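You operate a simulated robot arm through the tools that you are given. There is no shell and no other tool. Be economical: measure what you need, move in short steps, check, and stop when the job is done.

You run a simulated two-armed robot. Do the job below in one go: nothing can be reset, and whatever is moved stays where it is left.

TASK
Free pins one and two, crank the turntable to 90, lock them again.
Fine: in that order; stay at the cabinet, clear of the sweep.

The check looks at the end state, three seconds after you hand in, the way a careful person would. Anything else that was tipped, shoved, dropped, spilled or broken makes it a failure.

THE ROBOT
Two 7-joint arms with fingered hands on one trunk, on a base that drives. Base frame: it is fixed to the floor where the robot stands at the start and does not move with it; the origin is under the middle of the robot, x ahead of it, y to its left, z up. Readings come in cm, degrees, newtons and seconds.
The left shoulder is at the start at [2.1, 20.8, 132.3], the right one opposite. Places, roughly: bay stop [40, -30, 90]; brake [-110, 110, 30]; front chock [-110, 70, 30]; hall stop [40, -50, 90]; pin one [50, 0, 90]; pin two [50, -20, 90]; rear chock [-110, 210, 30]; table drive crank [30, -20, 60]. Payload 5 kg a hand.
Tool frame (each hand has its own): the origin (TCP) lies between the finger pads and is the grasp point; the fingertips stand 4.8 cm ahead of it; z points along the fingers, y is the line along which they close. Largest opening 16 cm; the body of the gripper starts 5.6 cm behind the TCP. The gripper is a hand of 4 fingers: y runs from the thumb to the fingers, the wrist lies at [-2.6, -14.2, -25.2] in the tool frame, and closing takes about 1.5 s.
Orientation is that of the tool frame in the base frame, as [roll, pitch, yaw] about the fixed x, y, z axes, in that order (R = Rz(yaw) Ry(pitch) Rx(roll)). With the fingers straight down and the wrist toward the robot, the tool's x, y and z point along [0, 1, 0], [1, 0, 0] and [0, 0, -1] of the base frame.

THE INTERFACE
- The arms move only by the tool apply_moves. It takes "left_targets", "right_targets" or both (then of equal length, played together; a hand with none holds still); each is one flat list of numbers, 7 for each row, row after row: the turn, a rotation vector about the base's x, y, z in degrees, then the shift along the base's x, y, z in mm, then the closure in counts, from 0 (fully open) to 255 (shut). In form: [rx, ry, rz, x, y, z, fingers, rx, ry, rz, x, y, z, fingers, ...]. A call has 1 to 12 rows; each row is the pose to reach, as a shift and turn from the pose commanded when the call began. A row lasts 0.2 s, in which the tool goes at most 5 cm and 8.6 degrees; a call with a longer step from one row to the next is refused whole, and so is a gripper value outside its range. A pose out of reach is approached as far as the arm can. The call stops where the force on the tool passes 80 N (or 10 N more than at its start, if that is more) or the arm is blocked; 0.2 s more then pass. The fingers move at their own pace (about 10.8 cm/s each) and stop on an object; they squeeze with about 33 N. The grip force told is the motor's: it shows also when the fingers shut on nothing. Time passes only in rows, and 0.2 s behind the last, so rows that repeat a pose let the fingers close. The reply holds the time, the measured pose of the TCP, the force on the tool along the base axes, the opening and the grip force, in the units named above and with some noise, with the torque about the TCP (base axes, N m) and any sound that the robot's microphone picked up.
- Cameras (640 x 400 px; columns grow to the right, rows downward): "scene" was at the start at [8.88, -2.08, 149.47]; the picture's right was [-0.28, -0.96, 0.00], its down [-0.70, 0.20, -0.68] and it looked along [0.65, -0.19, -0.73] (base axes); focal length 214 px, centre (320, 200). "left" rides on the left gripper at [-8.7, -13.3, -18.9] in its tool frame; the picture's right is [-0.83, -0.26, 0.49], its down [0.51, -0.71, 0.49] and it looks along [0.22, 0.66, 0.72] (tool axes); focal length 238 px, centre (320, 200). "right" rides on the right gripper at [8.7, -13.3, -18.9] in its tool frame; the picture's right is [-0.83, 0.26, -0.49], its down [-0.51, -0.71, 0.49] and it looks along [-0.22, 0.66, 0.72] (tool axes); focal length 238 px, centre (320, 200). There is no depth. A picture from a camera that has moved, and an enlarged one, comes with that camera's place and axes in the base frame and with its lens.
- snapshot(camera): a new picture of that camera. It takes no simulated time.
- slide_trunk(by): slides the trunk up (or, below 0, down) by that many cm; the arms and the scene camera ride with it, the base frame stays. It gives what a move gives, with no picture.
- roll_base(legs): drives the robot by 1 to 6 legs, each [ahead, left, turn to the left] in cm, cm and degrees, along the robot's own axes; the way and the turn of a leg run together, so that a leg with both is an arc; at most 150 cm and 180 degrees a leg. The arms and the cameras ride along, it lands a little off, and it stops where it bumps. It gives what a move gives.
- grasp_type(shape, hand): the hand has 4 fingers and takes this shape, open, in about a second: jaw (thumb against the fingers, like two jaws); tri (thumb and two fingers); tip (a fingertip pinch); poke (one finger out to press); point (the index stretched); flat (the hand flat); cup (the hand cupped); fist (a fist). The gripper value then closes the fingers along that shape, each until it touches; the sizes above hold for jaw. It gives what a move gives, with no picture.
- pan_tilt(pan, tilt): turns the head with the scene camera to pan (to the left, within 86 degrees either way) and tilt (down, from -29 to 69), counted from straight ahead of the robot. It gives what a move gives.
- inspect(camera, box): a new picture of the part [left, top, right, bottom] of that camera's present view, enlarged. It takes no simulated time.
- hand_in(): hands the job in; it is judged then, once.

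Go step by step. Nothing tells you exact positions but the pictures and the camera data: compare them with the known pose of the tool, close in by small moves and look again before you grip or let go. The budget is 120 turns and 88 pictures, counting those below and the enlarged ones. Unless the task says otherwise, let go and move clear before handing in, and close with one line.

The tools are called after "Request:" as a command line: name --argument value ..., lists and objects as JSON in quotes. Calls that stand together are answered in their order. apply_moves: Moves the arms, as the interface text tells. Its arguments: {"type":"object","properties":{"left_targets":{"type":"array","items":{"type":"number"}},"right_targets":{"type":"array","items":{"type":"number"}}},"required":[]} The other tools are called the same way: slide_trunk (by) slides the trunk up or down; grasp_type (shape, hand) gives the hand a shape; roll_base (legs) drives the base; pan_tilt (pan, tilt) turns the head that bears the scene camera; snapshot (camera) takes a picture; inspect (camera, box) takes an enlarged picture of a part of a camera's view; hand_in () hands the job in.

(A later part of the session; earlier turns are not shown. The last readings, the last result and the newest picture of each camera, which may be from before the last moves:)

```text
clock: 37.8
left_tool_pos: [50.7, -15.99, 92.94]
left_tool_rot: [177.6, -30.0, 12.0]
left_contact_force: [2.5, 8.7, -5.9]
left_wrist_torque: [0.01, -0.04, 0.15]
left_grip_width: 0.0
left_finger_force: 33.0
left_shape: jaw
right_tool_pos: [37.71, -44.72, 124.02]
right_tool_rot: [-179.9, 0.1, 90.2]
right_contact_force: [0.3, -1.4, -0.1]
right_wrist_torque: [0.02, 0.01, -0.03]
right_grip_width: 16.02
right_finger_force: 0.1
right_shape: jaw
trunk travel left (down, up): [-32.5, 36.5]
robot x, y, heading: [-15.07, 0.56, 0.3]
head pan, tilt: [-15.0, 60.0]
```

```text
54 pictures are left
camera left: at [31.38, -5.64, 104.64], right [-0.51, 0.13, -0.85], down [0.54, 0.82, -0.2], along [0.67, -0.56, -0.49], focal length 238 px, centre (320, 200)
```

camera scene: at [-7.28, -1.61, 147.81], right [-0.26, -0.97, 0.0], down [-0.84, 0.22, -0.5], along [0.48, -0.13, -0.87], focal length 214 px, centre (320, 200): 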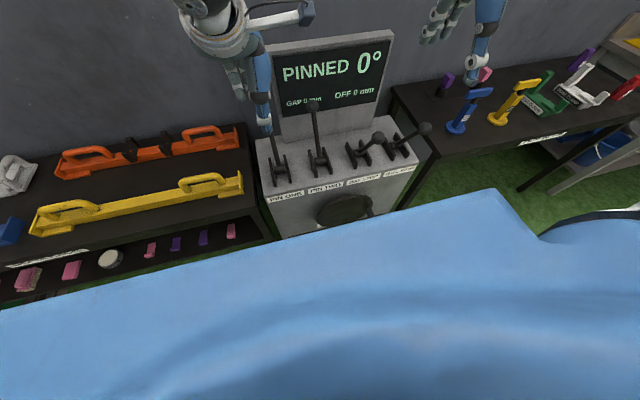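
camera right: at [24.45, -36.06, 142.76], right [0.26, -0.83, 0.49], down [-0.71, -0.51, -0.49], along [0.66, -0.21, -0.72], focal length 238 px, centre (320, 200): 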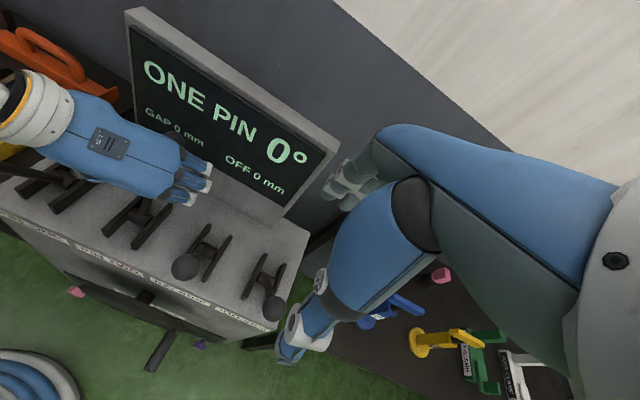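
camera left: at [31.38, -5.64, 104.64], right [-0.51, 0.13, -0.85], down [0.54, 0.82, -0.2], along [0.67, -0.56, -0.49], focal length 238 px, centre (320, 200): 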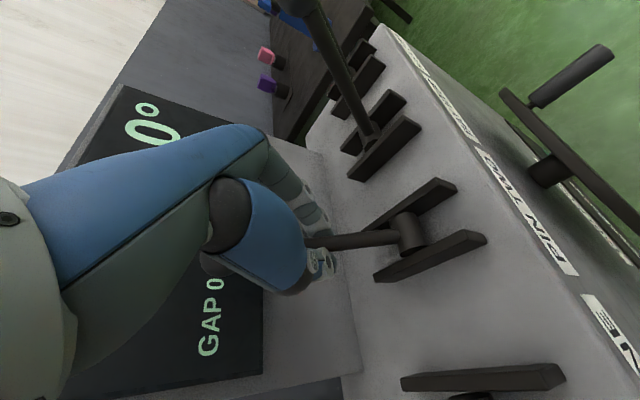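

The fingers have closed around the shaft and I feel a side force. I pull gently along the arc and check.

Request:
apply_moves --left_targets '[0, 0, 0, -15, 0, 5, 255, 0, 0, 0, -30, 0, 10, 255, 0, 0, 0, -45, 0, 12, 255]'

Request:
snapshot --camera "left"

```text
clock: 38.6
left_tool_pos: [46.14, -16.09, 94.44]
left_tool_rot: [177.4, -30.1, 12.1]
left_contact_force: [6.8, 7.0, 3.8]
left_wrist_torque: [-0.02, -0.36, 0.0]
left_grip_width: 0.03
left_finger_force: 32.8
left_shape: jaw
right_tool_pos: [37.66, -44.64, 123.99]
right_tool_rot: [-179.9, 0.1, 90.2]
right_contact_force: [-1.1, -0.2, -0.3]
right_wrist_torque: [-0.03, -0.07, 0.03]
right_grip_width: 16.0
right_finger_force: 0.0
right_shape: jaw
trunk travel left (down, up): [-32.5, 36.5]
robot x, y, heading: [-15.0, 0.12, 0.3]
head pan, tilt: [-15.0, 60.0]
```

```text
53 pictures are left
camera left: at [26.85, -5.73, 105.95], right [-0.51, 0.13, -0.85], down [0.54, 0.82, -0.2], along [0.67, -0.56, -0.49], focal length 238 px, centre (320, 200)
```

left: 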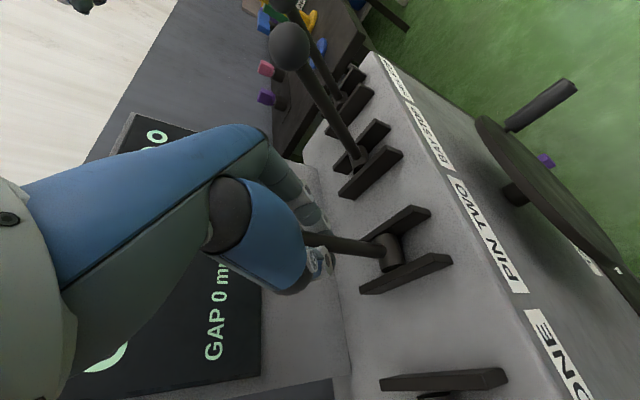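

The lever follows. I continue to the near end.

Request:
apply_moves --left_targets '[0, 0, 0, -18, 0, -1, 255, 0, 0, 0, -36, 0, -5, 255, 0, 0, 0, -54, 0, -12, 255, 0, 0, 0, -72, 0, -22, 255]'

Request:
snapshot --camera "left"

Request:
snapshot --camera "right"

```text
clock: 39.6
left_tool_pos: [41.2, -15.94, 93.18]
left_tool_rot: [176.1, -31.9, 13.4]
left_contact_force: [70.8, 11.2, 26.9]
left_wrist_torque: [-1.96, -8.42, -0.56]
left_grip_width: 0.0
left_finger_force: 33.2
left_shape: jaw
right_tool_pos: [38.05, -44.4, 123.72]
right_tool_rot: [-179.8, 0.1, 90.3]
right_contact_force: [0.0, 0.6, 0.7]
right_wrist_torque: [-0.05, 0.04, 0.02]
right_grip_width: 15.98
right_finger_force: 0.0
right_shape: jaw
trunk travel left (down, up): [-32.5, 36.5]
robot x, y, heading: [-15.4, -0.27, 0.2]
head pan, tilt: [-15.0, 60.0]
```

```text
52 pictures are left
camera left: at [21.43, -5.63, 103.88], right [-0.48, 0.11, -0.87], down [0.54, 0.82, -0.19], along [0.69, -0.56, -0.46], focal length 238 px, centre (320, 200)
```

left: 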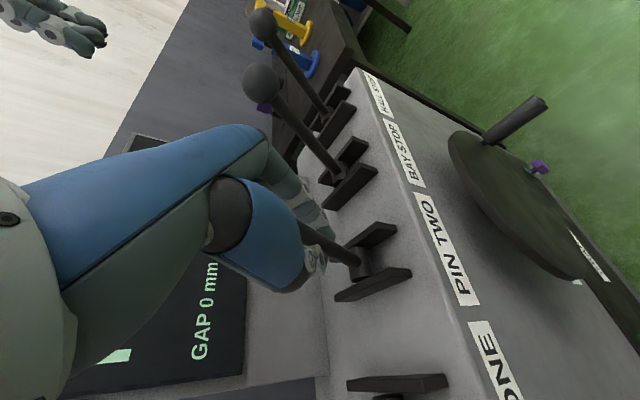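

```text
51 pictures are left
camera right: at [24.87, -35.76, 142.78], right [0.27, -0.83, 0.49], down [-0.71, -0.51, -0.49], along [0.65, -0.22, -0.72], focal length 238 px, centre (320, 200)
```

right: 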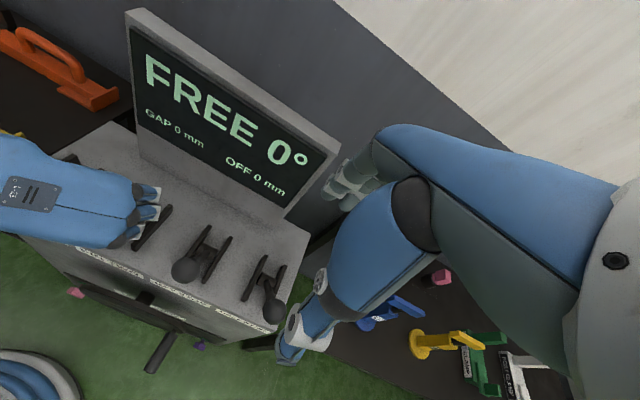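

Display reads FREE 0°. I relax the push, open the fingers and withdraw along the hand axis.

Request:
apply_moves --left_targets '[0, 0, 0, 6, 0, 2, 255, 0, 0, 0, 6, 0, 2, 60, 0, 0, 0, 6, 0, 2, 60, 0, 0, 0, 6, 0, 2, 60, 0, 0, 0, -5, 0, 20, 60, 0, 0, 0, -20, 0, 45, 60, 0, 0, 0, -40, 0, 78, 60, 0, 0, 0, -60, 0, 110, 60]'

Request:
snapshot --camera "left"

Request:
snapshot --camera "right"

```text
clock: 41.4
left_tool_pos: [32.65, -15.93, 103.07]
left_tool_rot: [177.6, -30.1, 12.0]
left_contact_force: [-1.3, 0.3, 0.2]
left_wrist_torque: [0.0, -0.11, 0.01]
left_grip_width: 12.24
left_finger_force: 0.0
left_shape: jaw
right_tool_pos: [37.49, -44.73, 124.03]
right_tool_rot: [180.0, 0.0, 90.2]
right_contact_force: [-1.0, 0.5, 0.7]
right_wrist_torque: [-0.04, -0.08, -0.01]
right_grip_width: 15.96
right_finger_force: 0.1
right_shape: jaw
trunk travel left (down, up): [-32.5, 36.5]
robot x, y, heading: [-15.11, -0.31, 0.2]
head pan, tilt: [-15.0, 60.0]
```

```text
50 pictures are left
camera left: at [13.43, -5.62, 114.69], right [-0.51, 0.13, -0.85], down [0.54, 0.82, -0.2], along [0.67, -0.56, -0.49], focal length 238 px, centre (320, 200)
```

left: 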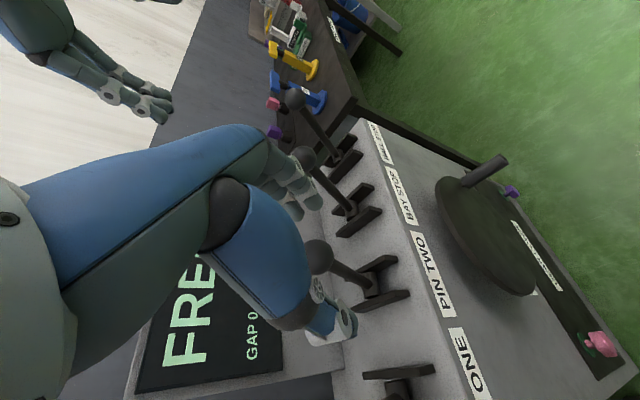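

```text
49 pictures are left
camera right: at [24.17, -36.03, 142.88], right [0.26, -0.83, 0.49], down [-0.71, -0.51, -0.49], along [0.66, -0.22, -0.72], focal length 238 px, centre (320, 200)
```

right: 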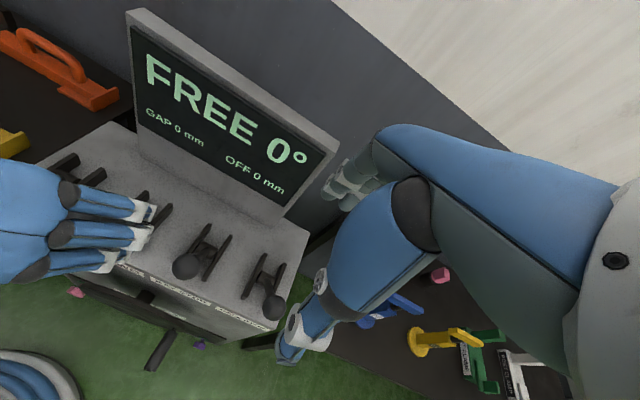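

Both pins are free (FREE 0°) and the levers lean toward me. The crank handle runs from about (31, -35.5, 59.4) to (24, -35.4, 59.4), with the hub near y=-24, z≈62.5. I park the left hand up and left while the right hand turns for the crank.

Request:
apply_moves --left_targets '[0, 0, 0, -10, 0, 45, 60, 0, 0, 0, -10, 0, 90, 60, 0, 0, 0, -10, 0, 130, 60, 0, 0, 0, -10, 45, 140, 60, 0, 0, 0, -10, 90, 140, 60, 0, 0, 0, -10, 135, 140, 60, 0, 0, 0, -10, 180, 140, 60, 0, 0, 0, -10, 225, 140, 60, 0, 0, 0, -10, 270, 140, 60, 0, 0, 0, -10, 315, 140, 60, 0, 0, 0, -10, 340, 140, 60, 0, 0, 0, -10, 340, 140, 60]' --right_targets '[0, 0, 8, -20, -5, 0, 0, 0, 0, 16, -40, -10, 0, 0, 0, 0, 24, -60, -15, 0, 0, 0, 0, 32, -80, -20, 0, 0, 0, 0, 40, -100, -25, 0, 0, 0, 0, 48, -120, -30, 0, 0, 0, 0, 56, -140, -35, 0, 0, 0, 0, 64, -160, -40, 0, 0, 0, 0, 72, -180, -45, 0, 0, 0, 0, 80, -200, -50, 0, 0, 0, 0, 88, -220, -50, 0, 0, 0, 0, 90, -225, -50, 0, 0]'

Request:
snapshot --camera "scene"

```text
clock: 44.0
left_tool_pos: [32.31, 18.06, 117.14]
left_tool_rot: [177.6, -29.8, 11.8]
left_contact_force: [-0.3, 0.4, -0.2]
left_wrist_torque: [0.04, 0.05, 0.01]
left_grip_width: 12.23
left_finger_force: 0.1
left_shape: jaw
left hand out of reach, approached as far as the arm can: row 10
right_tool_pos: [15.17, -49.83, 123.94]
right_tool_rot: [-180.0, -0.1, -179.6]
right_contact_force: [1.0, 0.1, -0.8]
right_wrist_torque: [0.06, 0.08, -0.02]
right_grip_width: 15.99
right_finger_force: 0.2
right_shape: jaw
trunk travel left (down, up): [-32.5, 36.5]
robot x, y, heading: [-14.81, -0.09, 0.2]
head pan, tilt: [-15.0, 60.0]
```

```text
48 pictures are left
camera scene: at [-7.37, -1.63, 147.81], right [-0.25, -0.97, 0.0], down [-0.84, 0.22, -0.5], along [0.48, -0.13, -0.87], focal length 214 px, centre (320, 200)
```

scene: 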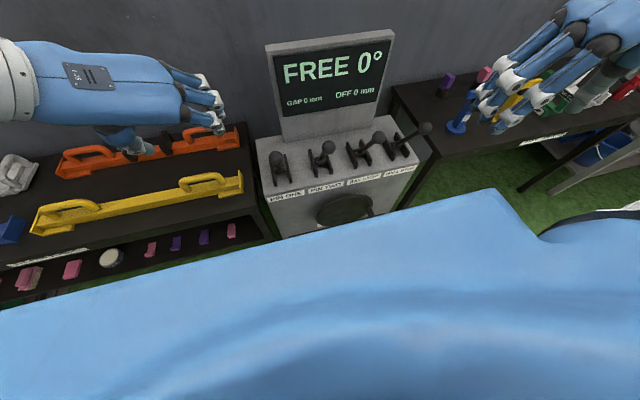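

Both arms are clear. I tilt the right hand 45° and lower it in front of the crank handle.

Request:
apply_moves --right_targets '[0, -8, 0, 0, 0, -40, 60, 0, -16, 0, 0, 0, -80, 60, 0, -24, 0, 0, 0, -120, 60, 0, -32, 0, 0, 10, -165, 60, 0, -40, 0, 0, 25, -210, 60, 0, -45, 0, 0, 40, -255, 60, 0, -45, 0, 0, 55, -300, 60, 0, -45, 0, 0, 70, -345, 60, 0, -45, 0, 5, 85, -390, 60, 0, -45, 0, 10, 105, -430, 60, 0, -45, 0, 10, 125, -475, 60, 0, -45, 0, 10, 140, -520, 60]'

Request:
snapshot --camera "right"

Request:
inspect --camera "scene" --box '[240, 100, 440, 240]'

```text
clock: 46.6
left_tool_pos: [32.39, 17.86, 117.06]
left_tool_rot: [177.6, -29.8, 11.7]
left_contact_force: [0.6, -0.6, 0.8]
left_wrist_torque: [0.05, 0.03, -0.03]
left_grip_width: 12.23
left_finger_force: 0.0
left_shape: jaw
right_tool_pos: [16.24, -35.72, 72.01]
right_tool_rot: [-179.8, 45.0, -179.7]
right_contact_force: [2.5, -0.4, 0.2]
right_wrist_torque: [-0.02, 0.18, -0.01]
right_grip_width: 12.27
right_finger_force: 0.1
right_shape: jaw
trunk travel left (down, up): [-32.5, 36.5]
robot x, y, heading: [-15.07, 0.15, 0.2]
head pan, tilt: [-15.0, 60.0]
```

```text
47 pictures are left
camera right: at [-3.35, -49.01, 79.16], right [0.24, 0.26, 0.93], down [0.71, -0.71, 0.01], along [0.66, 0.66, -0.36], focal length 238 px, centre (320, 200)
```

right: 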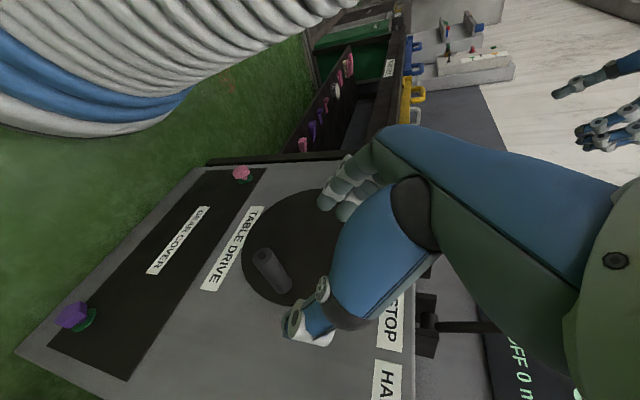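

```text
2.86 times, centred on (340, 170) of scene
camera zoom: at [-7.38, -1.57, 147.8], right [-0.26, -0.97, 0.0], down [-0.84, 0.22, -0.5], along [0.48, -0.13, -0.87], focal length 613 px, centre (263, 286)
```

zoom: 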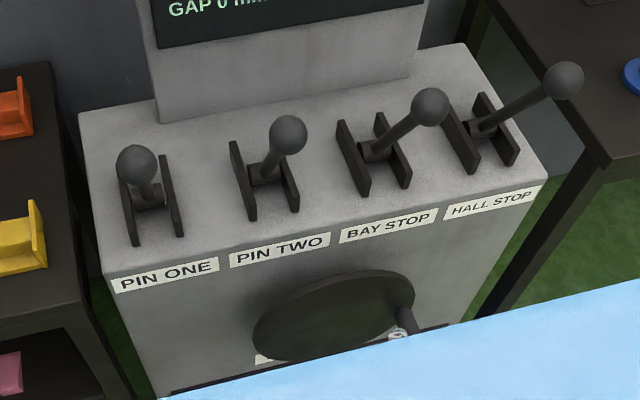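

The handle is straight ahead between thumb and fingers, and the plate reads TABLE DRIVE (a separate GEAR COVER below must stay untouched). I advance onto the handle.

Request:
apply_moves --right_targets '[0, 0, 0, 20, 1, -30, 60, 0, 0, 0, 40, 2, -60, 60, 0, 0, 0, 62, 3, -90, 60, 0, 0, 0, 80, 4, -112, 60, 0, 0, 0, 90, 4, -124, 60]'

Request:
snapshot --camera "right"

```text
clock: 47.8
left_tool_pos: [32.2, 17.91, 117.17]
left_tool_rot: [177.4, -29.8, 11.9]
left_contact_force: [-0.6, 0.2, -0.5]
left_wrist_torque: [-0.03, -0.04, 0.0]
left_grip_width: 12.24
left_finger_force: 0.2
left_shape: jaw
right_tool_pos: [24.95, -35.36, 59.5]
right_tool_rot: [-179.7, 44.9, -179.5]
right_contact_force: [-7.4, 0.1, 2.0]
right_wrist_torque: [0.13, -0.18, 0.62]
right_grip_width: 12.28
right_finger_force: 0.1
right_shape: jaw
trunk travel left (down, up): [-32.5, 36.5]
robot x, y, heading: [-14.95, 0.15, 0.1]
head pan, tilt: [-15.0, 60.0]
```

```text
45 pictures are left
camera right: at [5.49, -48.62, 66.8], right [0.25, 0.26, 0.93], down [0.71, -0.71, 0.01], along [0.66, 0.66, -0.36], focal length 238 px, centre (320, 200)
```

right: 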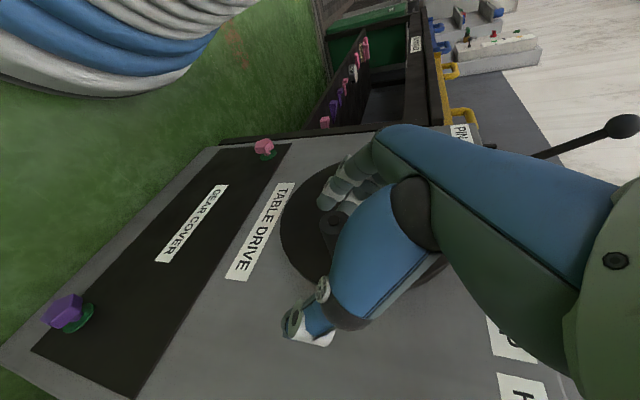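

The handle sits between thumb and fingers, with a light touch on the disc. I ease back 5 mm and close.

Request:
apply_moves --right_targets '[0, 0, 0, -6, 0, 2, 60, 0, 0, 0, -6, 0, 2, 255, 0, 0, 0, -6, 0, 2, 255, 0, 0, 0, -6, 0, 2, 255, 0, 0, 0, -6, 0, 2, 255, 0, 0, 0, -6, 0, 2, 255, 0, 0, 0, -6, 0, 2, 255, 0, 0, 0, -6, 0, 2, 255]'

Request:
snapshot --camera "right"

```text
clock: 49.6
left_tool_pos: [32.4, 17.9, 117.13]
left_tool_rot: [177.6, -29.9, 11.9]
left_contact_force: [-0.8, 0.4, -0.3]
left_wrist_torque: [0.01, 0.0, 0.0]
left_grip_width: 12.26
left_finger_force: 0.0
left_shape: jaw
right_tool_pos: [24.68, -35.31, 59.82]
right_tool_rot: [-179.7, 45.0, -179.5]
right_contact_force: [6.4, 0.2, -9.8]
right_wrist_torque: [-0.03, 0.1, 0.29]
right_grip_width: 0.64
right_finger_force: 33.0
right_shape: jaw
trunk travel left (down, up): [-32.5, 36.5]
robot x, y, heading: [-14.81, -0.16, 0.3]
head pan, tilt: [-15.0, 60.0]
```

```text
44 pictures are left
camera right: at [5.14, -48.57, 66.98], right [0.25, 0.26, 0.93], down [0.71, -0.71, 0.01], along [0.66, 0.66, -0.36], focal length 238 px, centre (320, 200)
```

right: 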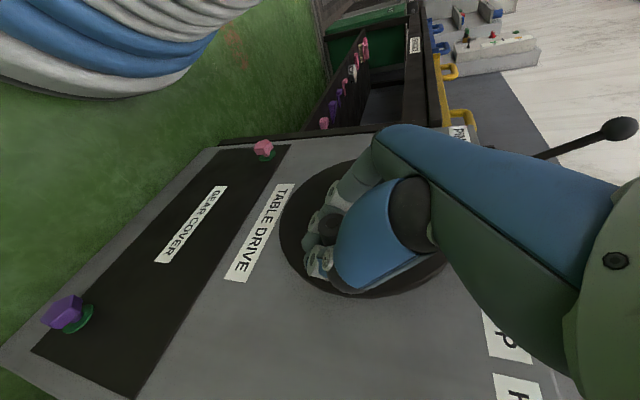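

The handle is gripped. I make a first 40° of crank upward and read the forces and display.

Request:
apply_moves --right_targets '[0, 0, 0, 0, -3, 21, 255, 0, 0, 0, 0, -2, 41, 255, 0, 0, 0, 0, 2, 61, 255, 0, 0, 0, 0, 10, 80, 255]'

Request:
snapshot --camera "right"

Request:
inspect --camera "scene" --box '[240, 20, 440, 240]'

```text
clock: 50.1
left_tool_pos: [32.51, 17.98, 117.12]
left_tool_rot: [177.6, -29.8, 12.1]
left_contact_force: [-0.8, 0.2, 0.9]
left_wrist_torque: [-0.09, -0.1, 0.02]
left_grip_width: 12.24
left_finger_force: 0.1
left_shape: jaw
right_tool_pos: [24.43, -35.53, 61.32]
right_tool_rot: [-178.8, 43.9, -178.6]
right_contact_force: [22.9, 8.0, -73.6]
right_wrist_torque: [-0.38, 0.25, 0.29]
right_grip_width: 0.66
right_finger_force: 32.9
right_shape: jaw
trunk travel left (down, up): [-32.5, 36.5]
robot x, y, heading: [-14.72, 0.25, 0.3]
head pan, tilt: [-15.0, 60.0]
stopped in row 2 (right hand): the force on the tool passed its limit (the readings are from after the stop); the commanded pose is now the measured one
```

```text
43 pictures are left
camera right: at [5.1, -48.91, 69.01], right [0.26, 0.28, 0.93], down [0.71, -0.7, 0.01], along [0.65, 0.66, -0.38], focal length 238 px, centre (320, 200)
```

right: 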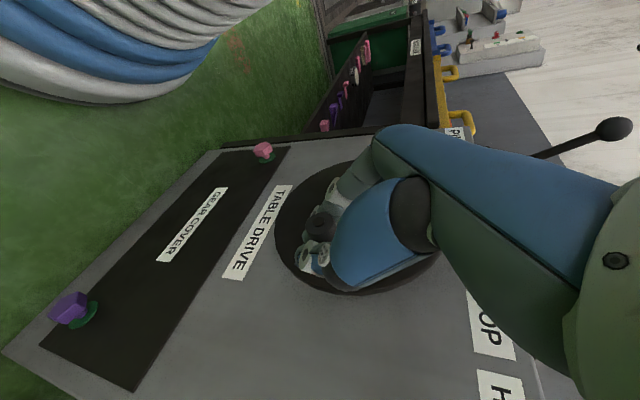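

```text
1.82 times, centred on (340, 130) of scene
camera zoom: at [-7.14, -1.57, 147.74], right [-0.25, -0.97, 0.0], down [-0.84, 0.22, -0.5], along [0.48, -0.12, -0.87], focal length 390 px, centre (284, 327)
```

zoom: 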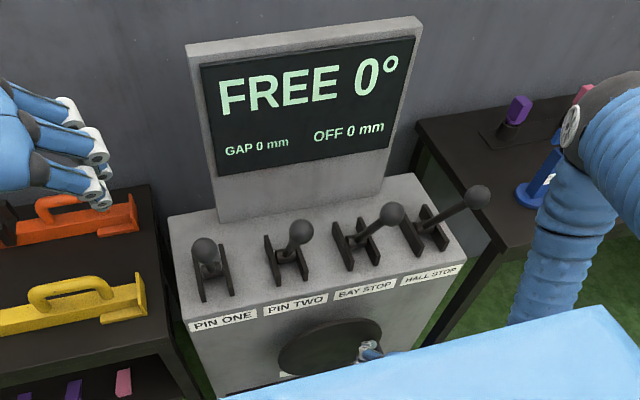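

Upward is blocked hard at 0° — likely the wrong way. I try the other direction.

Request:
apply_moves --right_targets '[1, 1, 0, 0, 2, -15, 255, 1, 1, 0, 0, 8, -33, 255, 1, 1, 0, 0, 18, -51, 255, 1, 1, 0, 0, 30, -67, 255]'

Request:
inspect --camera "scene" --box '[240, 20, 440, 240]'

```text
clock: 51.1
left_tool_pos: [32.42, 18.01, 117.21]
left_tool_rot: [177.6, -29.9, 11.8]
left_contact_force: [0.5, 0.7, -0.1]
left_wrist_torque: [-0.02, 0.06, -0.01]
left_grip_width: 12.25
left_finger_force: 0.2
left_shape: jaw
right_tool_pos: [24.22, -32.53, 54.95]
right_tool_rot: [179.4, 43.2, -180.0]
right_contact_force: [0.7, -0.7, 0.0]
right_wrist_torque: [0.01, 0.04, 0.0]
right_grip_width: 0.51
right_finger_force: 32.9
right_shape: jaw
trunk travel left (down, up): [-32.5, 36.5]
robot x, y, heading: [-14.66, 0.05, 0.4]
head pan, tilt: [-15.0, 60.0]
```

```text
1.82 times, centred on (340, 130) of scene
camera zoom: at [-7.34, -1.48, 147.81], right [-0.25, -0.97, 0.0], down [-0.84, 0.22, -0.5], along [0.48, -0.13, -0.87], focal length 390 px, centre (284, 327)
```

zoom: 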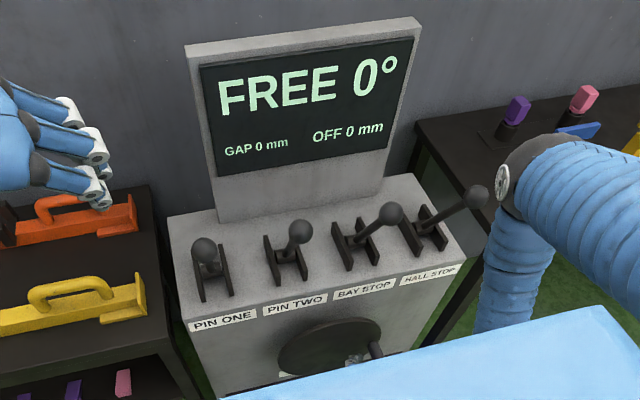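

No force at all — the hand seems to have slipped off. I look.

Request:
snapshot --camera "right"

Request:
inspect --camera "scene" --box '[310, 190, 390, 240]'

```text
40 pictures are left
camera right: at [5.05, -45.94, 62.64], right [0.27, 0.25, 0.93], down [0.71, -0.7, -0.02], along [0.65, 0.66, -0.37], focal length 238 px, centre (320, 200)
```

right: 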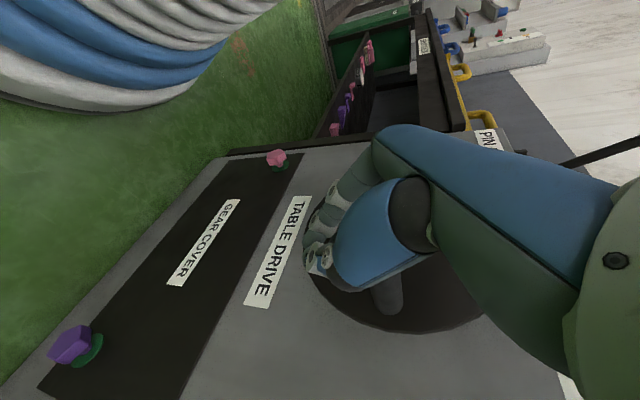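

```text
8.00 times, centred on (350, 215) of scene
camera zoom: at [-7.34, -1.48, 147.81], right [-0.25, -0.97, 0.0], down [-0.84, 0.22, -0.5], along [0.48, -0.13, -0.87], focal length 1716 px, centre (80, 80)
```

zoom: 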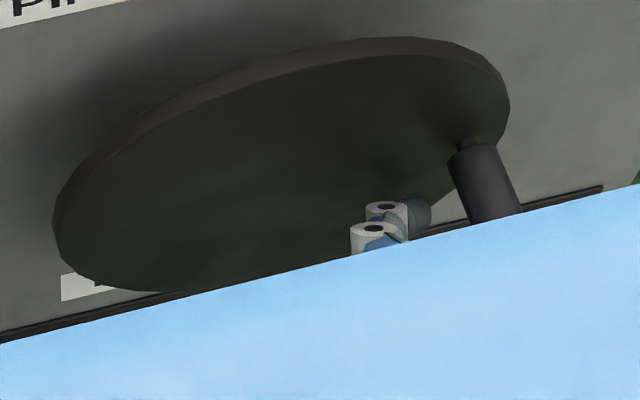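

The hand slid past the free end of the handle. I'll regrip with a steeper hand (fingers nearly straight down, 12° lean) so palm and fingers wrap the handle; first pull straight back, then go above it.

Request:
apply_moves --right_targets '[0, 0, 0, -40, 0, 0, 255, 0, 0, 0, -80, 0, 10, 200, 0, 8, 0, -80, -20, 50, 60, 0, 16, 0, -80, -23, 95, 60, 0, 24, 0, -80, -23, 140, 60, 0, 31, 0, -50, -23, 180, 60, 0, 31, 0, -15, -23, 205, 60, 0, 31, 0, 13, -23, 205, 60]'

Request:
snapshot --camera "right"

Request:
inspect --camera "scene" --box '[280, 150, 440, 250]'

```text
clock: 52.9
left_tool_pos: [32.43, 17.98, 117.0]
left_tool_rot: [177.6, -29.8, 11.9]
left_contact_force: [0.5, 0.8, -0.6]
left_wrist_torque: [0.0, 0.05, -0.03]
left_grip_width: 12.24
left_finger_force: 0.1
left_shape: jaw
right_tool_pos: [25.52, -34.74, 75.58]
right_tool_rot: [179.5, 12.1, -179.9]
right_contact_force: [-0.7, 0.9, 0.2]
right_wrist_torque: [-0.01, 0.03, 0.04]
right_grip_width: 12.21
right_finger_force: 0.0
right_shape: jaw
trunk travel left (down, up): [-32.5, 36.5]
robot x, y, heading: [-14.9, 0.08, 0.4]
head pan, tilt: [-15.0, 60.0]
```

```text
38 pictures are left
camera right: at [13.05, -48.13, 91.93], right [0.71, 0.25, 0.65], down [0.6, -0.7, -0.38], along [0.36, 0.66, -0.65], focal length 238 px, centre (320, 200)
```

right: 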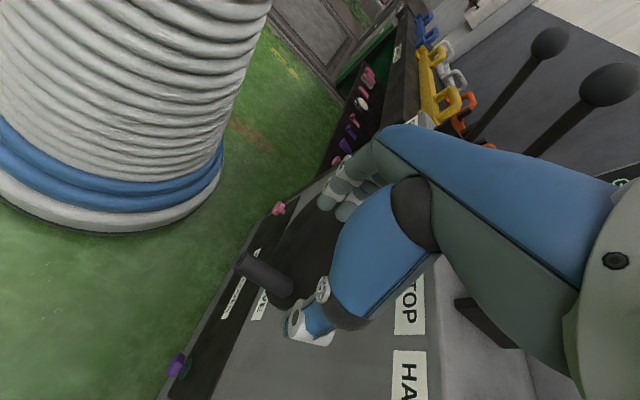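

```text
4.00 times, centred on (360, 200) of scene
camera zoom: at [-7.32, -1.47, 147.8], right [-0.25, -0.97, 0.0], down [-0.84, 0.22, -0.5], along [0.48, -0.13, -0.87], focal length 858 px, centre (160, 200)
```

zoom: 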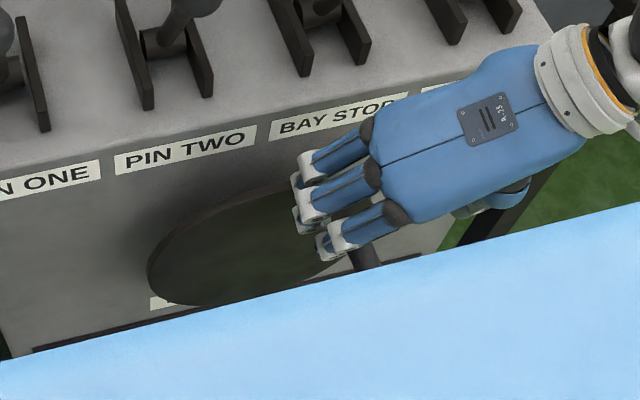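

The handle lies right below between thumb and fingers at about (y=-34.5, z=59). I descend over it and close.

Request:
apply_moves --right_targets '[0, 0, 0, 0, 1, -45, 60, 0, 0, 0, 0, 2, -90, 60, 0, 0, 0, 0, 2, -130, 60, 0, 0, 0, 0, 2, -160, 60, 0, 0, 0, 0, 2, -172, 60, 0, 0, 0, 0, 2, -172, 255, 0, 0, 0, 0, 2, -172, 255, 0, 0, 0, 0, 2, -172, 255, 0, 0, 0, 0, 2, -172, 255, 0, 0, 0, 0, 2, -172, 255, 0, 0, 0, 0, 2, -172, 255, 0, 0, 0, 0, 2, -172, 255]'

Request:
snapshot --camera "right"

```text
clock: 55.5
left_tool_pos: [32.28, 17.93, 117.09]
left_tool_rot: [177.7, -29.8, 11.9]
left_contact_force: [-0.1, 0.4, 0.0]
left_wrist_torque: [-0.02, 0.02, 0.04]
left_grip_width: 12.26
left_finger_force: 0.1
left_shape: jaw
right_tool_pos: [25.49, -34.69, 58.09]
right_tool_rot: [179.4, 12.2, 179.9]
right_contact_force: [-2.6, -6.2, -4.5]
right_wrist_torque: [0.21, 0.06, 0.31]
right_grip_width: 0.0
right_finger_force: 32.7
right_shape: jaw
trunk travel left (down, up): [-32.5, 36.5]
robot x, y, heading: [-15.09, 0.3, 0.3]
head pan, tilt: [-15.0, 60.0]
```

```text
36 pictures are left
camera right: at [12.97, -48.11, 74.62], right [0.71, 0.25, 0.65], down [0.6, -0.7, -0.38], along [0.36, 0.66, -0.65], focal length 238 px, centre (320, 200)
```

right: 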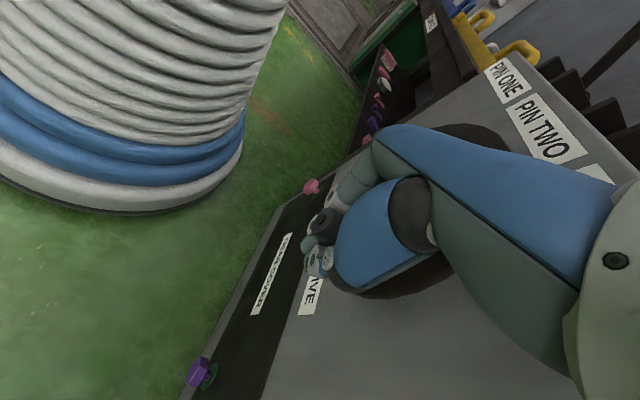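

The handle end is enclosed between thumb and fingers. I crank downward about 30° and read the force.

Request:
apply_moves --right_targets '[0, 0, 0, 0, 3, -10, 255, 0, 0, 0, 0, 8, -19, 255, 0, 0, 0, 0, 13, -28, 255, 0, 0, 0, 0, 18, -36, 255, 0, 0, 0, 0, 32, -52, 255]'

Request:
snapshot --camera "right"

Request:
inspect --camera "scene" --box '[240, 20, 440, 240]'

```text
clock: 56.7
left_tool_pos: [32.25, 17.81, 117.02]
left_tool_rot: [177.5, -29.8, 11.7]
left_contact_force: [0.4, 0.9, 0.4]
left_wrist_torque: [-0.1, 0.02, -0.03]
left_grip_width: 12.26
left_finger_force: 0.2
left_shape: jaw
right_tool_pos: [25.4, -33.75, 53.33]
right_tool_rot: [-179.2, 12.3, 180.0]
right_contact_force: [-1.4, -17.0, 2.5]
right_wrist_torque: [1.27, 0.17, 0.92]
right_grip_width: 0.0
right_finger_force: 33.1
right_shape: jaw
trunk travel left (down, up): [-32.5, 36.5]
robot x, y, heading: [-15.06, -0.15, -0.3]
head pan, tilt: [-15.0, 60.0]
stopped in row 5 (right hand): the force on the tool passed its limit (the readings are from after the stop); the commanded pose is now the measured one
```

```text
35 pictures are left
camera right: at [12.82, -46.67, 70.15], right [0.71, 0.27, 0.65], down [0.6, -0.72, -0.36], along [0.37, 0.65, -0.67], focal length 238 px, centre (320, 200)
```

right: 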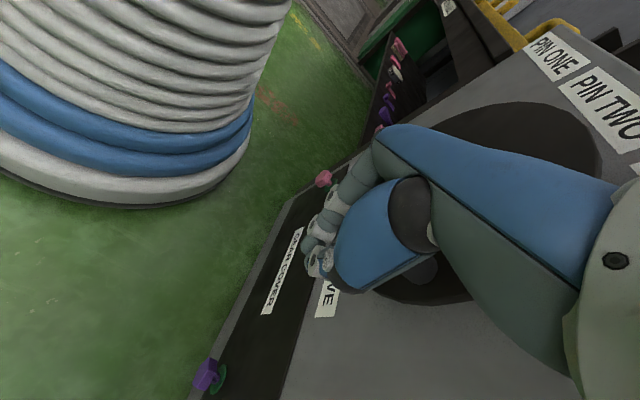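

```text
1.82 times, centred on (340, 130) of scene
camera zoom: at [-7.35, -1.63, 147.79], right [-0.26, -0.97, 0.0], down [-0.84, 0.22, -0.5], along [0.48, -0.13, -0.87], focal length 390 px, centre (284, 327)
```

zoom: 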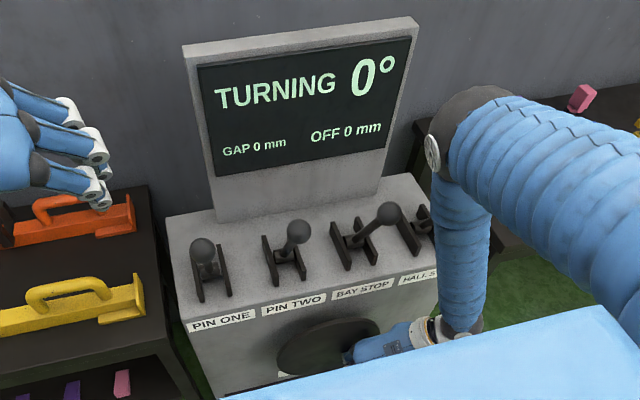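

The display now says TURNING, so downward is the working direction; it likely resists fast moves. I continue slowly in small arc steps.

Request:
apply_moves --right_targets '[0, 0, 0, 0, 2, -4, 255, 0, 0, 0, 0, 5, -9, 255, 0, 0, 0, 0, 7, -13, 255, 0, 0, 0, 0, 10, -18, 255, 0, 0, 0, 0, 13, -22, 255, 0, 0, 0, 0, 16, -26, 255, 0, 0, 0, 0, 20, -30, 255, 0, 0, 0, 0, 23, -33, 255, 0, 0, 0, 0, 27, -37, 255, 0, 0, 0, 0, 31, -40, 255, 0, 0, 0, 0, 35, -44, 255, 0, 0, 0, 0, 39, -47, 255]'

Request:
snapshot --camera "right"

Request:
inspect --camera "scene" --box '[240, 20, 440, 240]'

```text
clock: 59.3
left_tool_pos: [32.37, 17.71, 117.05]
left_tool_rot: [177.6, -29.8, 11.8]
left_contact_force: [0.3, 0.7, -0.1]
left_wrist_torque: [0.03, 0.07, 0.01]
left_grip_width: 12.26
left_finger_force: 0.1
left_shape: jaw
right_tool_pos: [25.36, -29.51, 48.63]
right_tool_rot: [-179.5, 12.2, -180.0]
right_contact_force: [-6.0, -22.2, -20.4]
right_wrist_torque: [0.75, 0.0, 0.38]
right_grip_width: 0.0
right_finger_force: 33.7
right_shape: jaw
trunk travel left (down, up): [-32.5, 36.5]
robot x, y, heading: [-15.25, -0.12, 0.1]
head pan, tilt: [-15.0, 60.0]
```

```text
33 pictures are left
camera right: at [12.87, -42.49, 65.3], right [0.71, 0.26, 0.65], down [0.6, -0.71, -0.37], along [0.36, 0.65, -0.67], focal length 238 px, centre (320, 200)
```

right: 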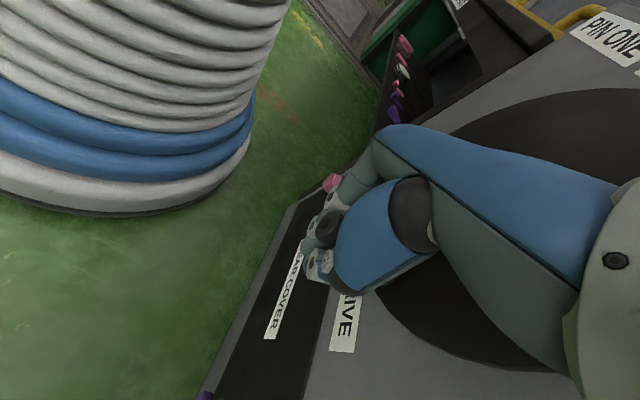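

```text
1.82 times, centred on (340, 130) of scene
camera zoom: at [-7.26, -1.79, 147.79], right [-0.26, -0.97, 0.0], down [-0.84, 0.22, -0.5], along [0.48, -0.13, -0.87], focal length 390 px, centre (284, 327)
```

zoom: 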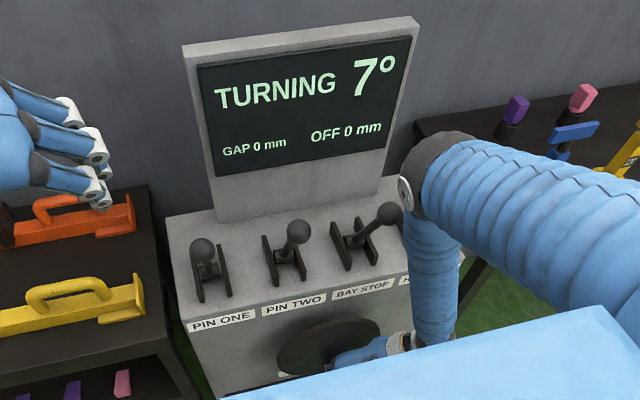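

7° already, and the refined hub is about (y=-23.5, z=57.8) with radius 11. I keep cranking around the bottom of the circle.

Request:
apply_moves --right_targets '[0, 0, 0, 0, 10, -6, 255, 0, 0, 0, 0, 21, -10, 255, 0, 0, 0, 0, 32, -13.5, 255, 0, 0, 0, 0, 43, -16, 255, 0, 0, 0, 0, 55, -17, 255, 0, 0, 0, 0, 66, -16.5, 255, 0, 0, 0, 0, 78, -15, 255, 0, 0, 0, 0, 89, -12.5, 255, 0, 0, 0, 0, 100, -9, 255, 0, 0, 0, 0, 110.5, -4, 255, 0, 0, 0, 0, 120, 2, 255, 0, 0, 0, 0, 130, 9, 255]'

Request:
snapshot --camera "right"

Request:
inspect --camera "scene" --box '[240, 20, 440, 240]'

```text
clock: 61.9
left_tool_pos: [32.3, 17.82, 117.18]
left_tool_rot: [177.4, -29.9, 11.9]
left_contact_force: [-0.2, -0.9, 0.8]
left_wrist_torque: [-0.06, 0.0, -0.01]
left_grip_width: 12.25
left_finger_force: 0.1
left_shape: jaw
right_tool_pos: [25.5, -16.46, 49.62]
right_tool_rot: [-179.3, 12.3, 179.9]
right_contact_force: [-0.9, 1.8, 1.0]
right_wrist_torque: [0.0, -0.04, 0.01]
right_grip_width: 0.0
right_finger_force: 33.2
right_shape: jaw
trunk travel left (down, up): [-32.5, 36.5]
robot x, y, heading: [-15.24, 0.1, 0.2]
head pan, tilt: [-15.0, 60.0]
```

```text
31 pictures are left
camera right: at [12.91, -29.47, 66.35], right [0.71, 0.26, 0.65], down [0.6, -0.71, -0.36], along [0.37, 0.65, -0.67], focal length 238 px, centre (320, 200)
```

right: 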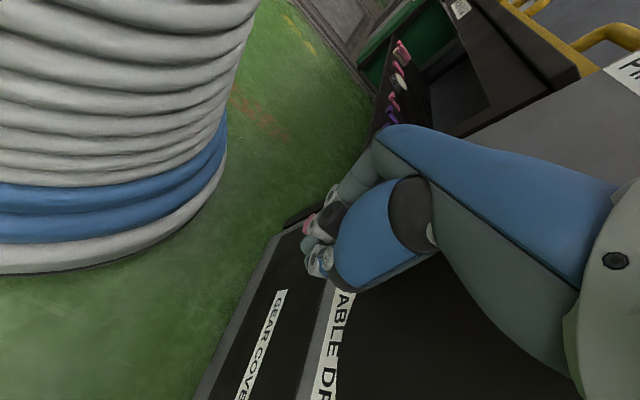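

```text
1.82 times, centred on (340, 130) of scene
camera zoom: at [-7.41, -1.59, 147.82], right [-0.26, -0.97, 0.0], down [-0.84, 0.22, -0.5], along [0.48, -0.13, -0.87], focal length 390 px, centre (284, 327)
```

zoom: 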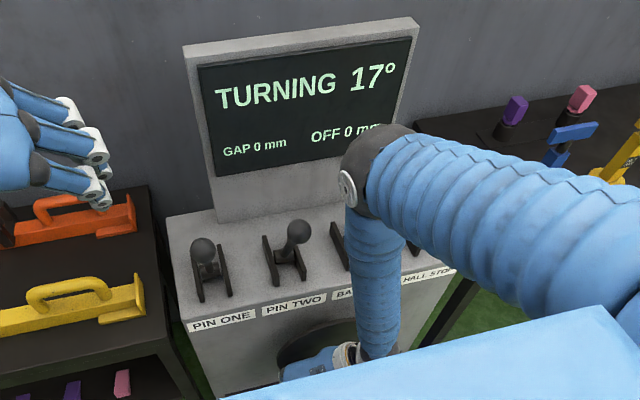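

17° at roughly an eighth of the crank angle, so the full 90° should take about two crank turns. I continue up the left side.

Request:
apply_moves --right_targets '[0, 0, 0, 0, 9, 8.5, 255, 0, 0, 0, 0, 17, 18, 255, 0, 0, 0, 0, 24, 28.5, 255, 0, 0, 0, 0, 30, 40, 255, 0, 0, 0, 0, 34, 51, 255, 0, 0, 0, 0, 37.5, 63.5, 255, 0, 0, 0, 0, 39, 76, 255, 0, 0, 0, 0, 39.5, 88.5, 255, 0, 0, 0, 0, 38, 101, 255, 0, 0, 0, 0, 36, 113, 255, 0, 0, 0, 0, 32, 125, 255, 0, 0, 0, 0, 26.5, 136.5, 255]'

Request:
inspect --camera "scene" --box '[240, 20, 440, 240]'

```text
clock: 64.5
left_tool_pos: [32.26, 17.85, 117.28]
left_tool_rot: [177.6, -30.0, 11.7]
left_contact_force: [-0.2, 0.3, 0.6]
left_wrist_torque: [0.02, -0.01, 0.04]
left_grip_width: 12.26
left_finger_force: 0.0
left_shape: jaw
right_tool_pos: [25.47, -13.96, 63.67]
right_tool_rot: [-179.6, 12.4, 180.0]
right_contact_force: [-13.3, -18.2, 11.7]
right_wrist_torque: [0.4, -0.34, 0.29]
right_grip_width: 0.01
right_finger_force: 33.2
right_shape: jaw
trunk travel left (down, up): [-32.5, 36.5]
robot x, y, heading: [-14.73, 0.07, 0.3]
head pan, tilt: [-15.0, 60.0]
```

```text
1.82 times, centred on (340, 130) of scene
camera zoom: at [-7.6, -1.65, 147.89], right [-0.26, -0.97, 0.0], down [-0.84, 0.22, -0.5], along [0.48, -0.13, -0.87], focal length 390 px, centre (284, 327)
```

zoom: 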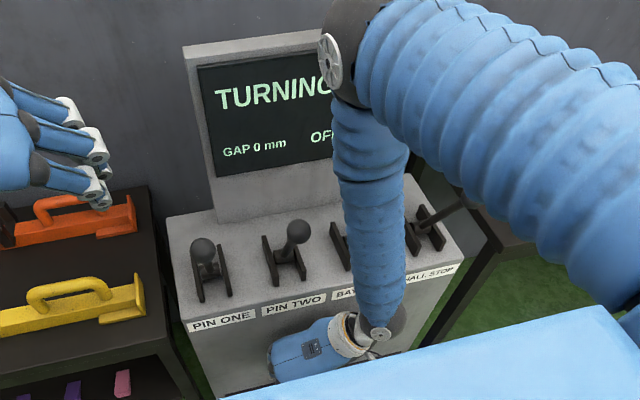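

The handle is near the left-top of its circle. I carry on over the top.

Request:
apply_moves --right_targets '[0, 0, 0, 0, -6.5, 10.5, 255, 0, 0, 0, 0, -14, 20.5, 255, 0, 0, 0, 0, -23, 29.5, 255, 0, 0, 0, 0, -32.5, 37.5, 255, 0, 0, 0, 0, -43, 44, 255, 0, 0, 0, 0, -54.5, 50, 255, 0, 0, 0, 0, -66, 54, 255, 0, 0, 0, 0, -78.5, 57, 255, 0, 0, 0, 0, -91, 58.5, 255, 0, 0, 0, 0, -103.5, 58.5, 255, 0, 0, 0, 0, -116, 57, 255, 0, 0, 0, 0, -128, 54, 255]'

Request:
inspect --camera "scene" --box '[240, 20, 440, 240]'

Request:
snapshot --camera "right"

```text
clock: 67.1
left_tool_pos: [32.23, 17.64, 117.08]
left_tool_rot: [177.8, -29.9, 11.7]
left_contact_force: [0.5, -0.1, 0.0]
left_wrist_torque: [0.04, -0.04, 0.0]
left_grip_width: 12.24
left_finger_force: 0.1
left_shape: jaw
right_tool_pos: [25.44, -27.14, 68.55]
right_tool_rot: [-178.9, 12.2, 179.9]
right_contact_force: [-7.1, -16.5, -9.4]
right_wrist_torque: [0.53, -0.28, 0.25]
right_grip_width: 0.02
right_finger_force: 33.2
right_shape: jaw
trunk travel left (down, up): [-32.5, 36.5]
robot x, y, heading: [-15.1, -0.14, 0.1]
head pan, tilt: [-15.0, 60.0]
```

```text
1.82 times, centred on (340, 130) of scene
camera zoom: at [-7.42, -1.74, 147.8], right [-0.26, -0.97, 0.0], down [-0.84, 0.22, -0.5], along [0.48, -0.13, -0.87], focal length 390 px, centre (284, 327)
```

zoom: 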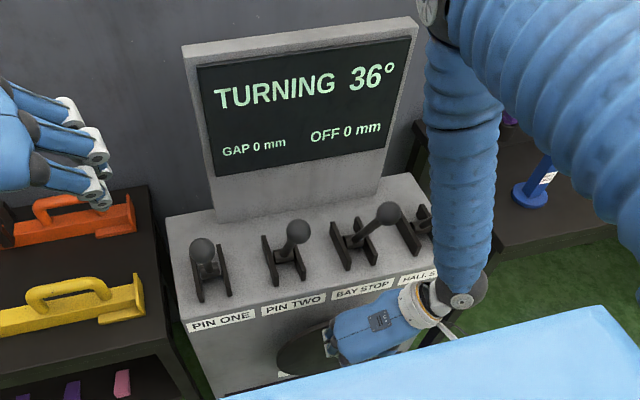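

```text
27 pictures are left
camera right: at [12.82, -40.03, 85.31], right [0.71, 0.27, 0.65], down [0.59, -0.72, -0.36], along [0.37, 0.64, -0.67], focal length 238 px, centre (320, 200)
```

right: 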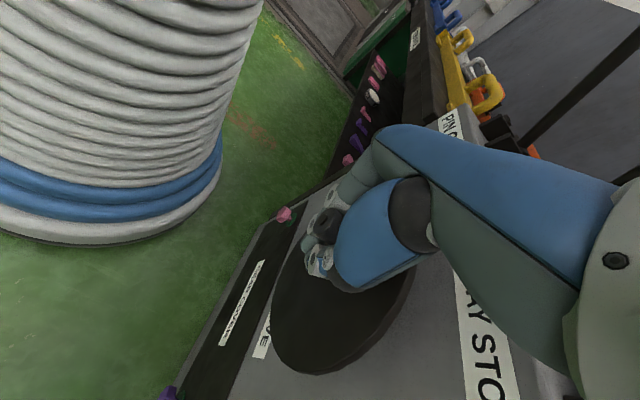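

36° — about eight crank degrees per table degree, so one more turn and a fifth. I continue down the right side.

Request:
apply_moves --right_targets '[0, 0, 0, 0, -12, -4, 255, 0, 0, 0, 0, -23, -9.5, 255, 0, 0, 0, 0, -34, -16, 255, 0, 0, 0, 0, -43.5, -24, 255, 0, 0, 0, 0, -52, -33, 255, 0, 0, 0, 0, -60, -43, 255, 0, 0, 0, 0, -66.5, -53.5, 255, 0, 0, 0, 0, -72, -65, 255, 0, 0, 0, 0, -76, -76.5, 255, 0, 0, 0, 0, -78.5, -89, 255, 0, 0, 0, 0, -80, -101.5, 255, 0, 0, 0, 0, -79.5, -114, 255]'

Request:
snapshot --camera "right"

```text
clock: 69.7
left_tool_pos: [32.36, 17.84, 117.12]
left_tool_rot: [177.6, -29.9, 11.8]
left_contact_force: [1.1, 0.0, -0.8]
left_wrist_torque: [-0.01, 0.0, 0.01]
left_grip_width: 12.28
left_finger_force: 0.1
left_shape: jaw
right_tool_pos: [25.4, -34.83, 57.2]
right_tool_rot: [-179.3, 12.1, -180.0]
right_contact_force: [-7.0, 2.8, -3.7]
right_wrist_torque: [-0.08, 0.32, 0.37]
right_grip_width: 0.0
right_finger_force: 33.2
right_shape: jaw
trunk travel left (down, up): [-32.5, 36.5]
robot x, y, heading: [-15.31, 0.02, 0.3]
head pan, tilt: [-15.0, 60.0]
```

```text
26 pictures are left
camera right: at [12.87, -47.67, 73.91], right [0.71, 0.26, 0.65], down [0.6, -0.72, -0.36], along [0.37, 0.65, -0.67], focal length 238 px, centre (320, 200)
```

right: 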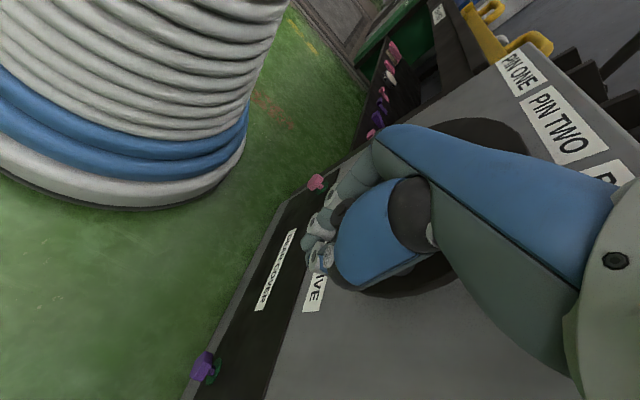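

The handle is still wrapped. Next arc: right side to the bottom.

Request:
apply_moves --right_targets '[0, 0, 0, 0, 1.5, -12.5, 255, 0, 0, 0, 0, 4.5, -24.5, 255, 0, 0, 0, 0, 9, -36.5, 255, 0, 0, 0, 0, 14.5, -47.5, 255, 0, 0, 0, 0, 21.5, -58, 255, 0, 0, 0, 0, 29.5, -67.5, 255, 0, 0, 0, 0, 38.5, -76.5, 255, 0, 0, 0, 0, 48.5, -84, 255, 0, 0, 0, 0, 59, -90.5, 255, 0, 0, 0, 0, 70.5, -95.5, 255, 0, 0, 0, 0, 82.5, -99.5, 255, 0, 0, 0, 0, 95, -101.5, 255]'

Request:
snapshot --camera "scene"

```text
clock: 71.5
left_tool_pos: [32.35, 17.79, 117.0]
left_tool_rot: [177.5, -29.8, 11.8]
left_contact_force: [1.5, 1.3, -0.5]
left_wrist_torque: [-0.09, -0.06, -0.04]
left_grip_width: 12.24
left_finger_force: 0.1
left_shape: jaw
right_tool_pos: [25.36, -31.81, 48.91]
right_tool_rot: [-178.0, 12.1, -179.9]
right_contact_force: [-1.3, -2.2, -1.8]
right_wrist_torque: [0.06, 0.07, 0.2]
right_grip_width: 0.02
right_finger_force: 33.2
right_shape: jaw
trunk travel left (down, up): [-32.5, 36.5]
robot x, y, heading: [-15.31, -0.11, 0.2]
head pan, tilt: [-15.0, 60.0]
stopped in row 8 (right hand): the force on the tool passed its limit (the readings are from after the stop); the commanded pose is now the measured one
```

```text
25 pictures are left
camera scene: at [-7.37, -1.61, 147.79], right [-0.26, -0.97, 0.0], down [-0.84, 0.22, -0.5], along [0.48, -0.13, -0.87], focal length 214 px, centre (320, 200)
```

scene: 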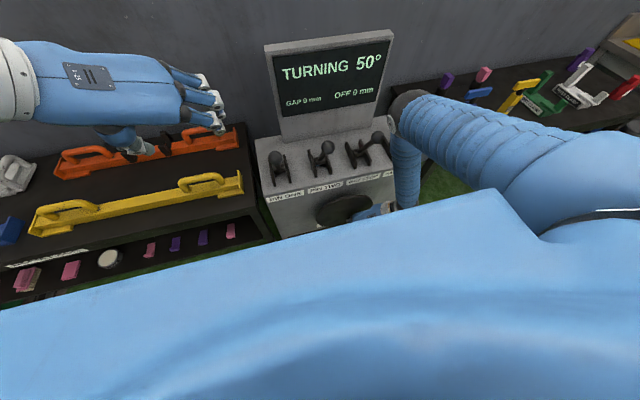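

50° now; the call stopped on force, so I take a slower arc around the bottom.

Request:
apply_moves --right_targets '[0, 0, 0, 0, 7, -6, 255, 0, 0, 0, 0, 14.5, -11, 255, 0, 0, 0, 0, 22.5, -15.5, 255, 0, 0, 0, 0, 31, -18.5, 255, 0, 0, 0, 0, 40, -21, 255, 0, 0, 0, 0, 49, -22, 255, 0, 0, 0, 0, 58.5, -22.5, 255, 0, 0, 0, 0, 68, -22, 255, 0, 0, 0, 0, 77.5, -21, 255, 0, 0, 0, 0, 87, -20, 255, 0, 0, 0, 0, 97, -18.5, 255, 0, 0, 0, 0, 106, -16, 255]'

Request:
snapshot --camera "right"

```text
clock: 74.1
left_tool_pos: [32.4, 17.71, 117.21]
left_tool_rot: [177.5, -29.8, 11.8]
left_contact_force: [0.6, -0.7, -0.5]
left_wrist_torque: [-0.05, 0.0, -0.04]
left_grip_width: 12.24
left_finger_force: 0.0
left_shape: jaw
right_tool_pos: [25.39, -20.35, 47.54]
right_tool_rot: [-178.7, 12.4, -179.7]
right_contact_force: [-1.1, 4.4, 1.4]
right_wrist_torque: [-0.02, 0.12, 0.07]
right_grip_width: 0.0
right_finger_force: 33.5
right_shape: jaw
trunk travel left (down, up): [-32.5, 36.5]
robot x, y, heading: [-15.09, -0.28, 0.2]
head pan, tilt: [-15.0, 60.0]
```

```text
24 pictures are left
camera right: at [12.85, -33.21, 64.39], right [0.71, 0.27, 0.65], down [0.6, -0.72, -0.36], along [0.37, 0.64, -0.67], focal length 238 px, centre (320, 200)
```

right: 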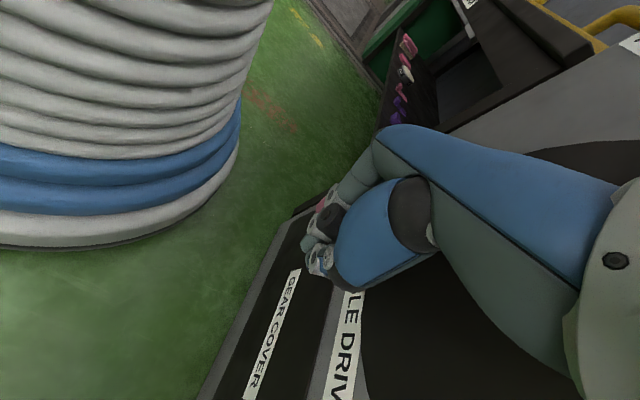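

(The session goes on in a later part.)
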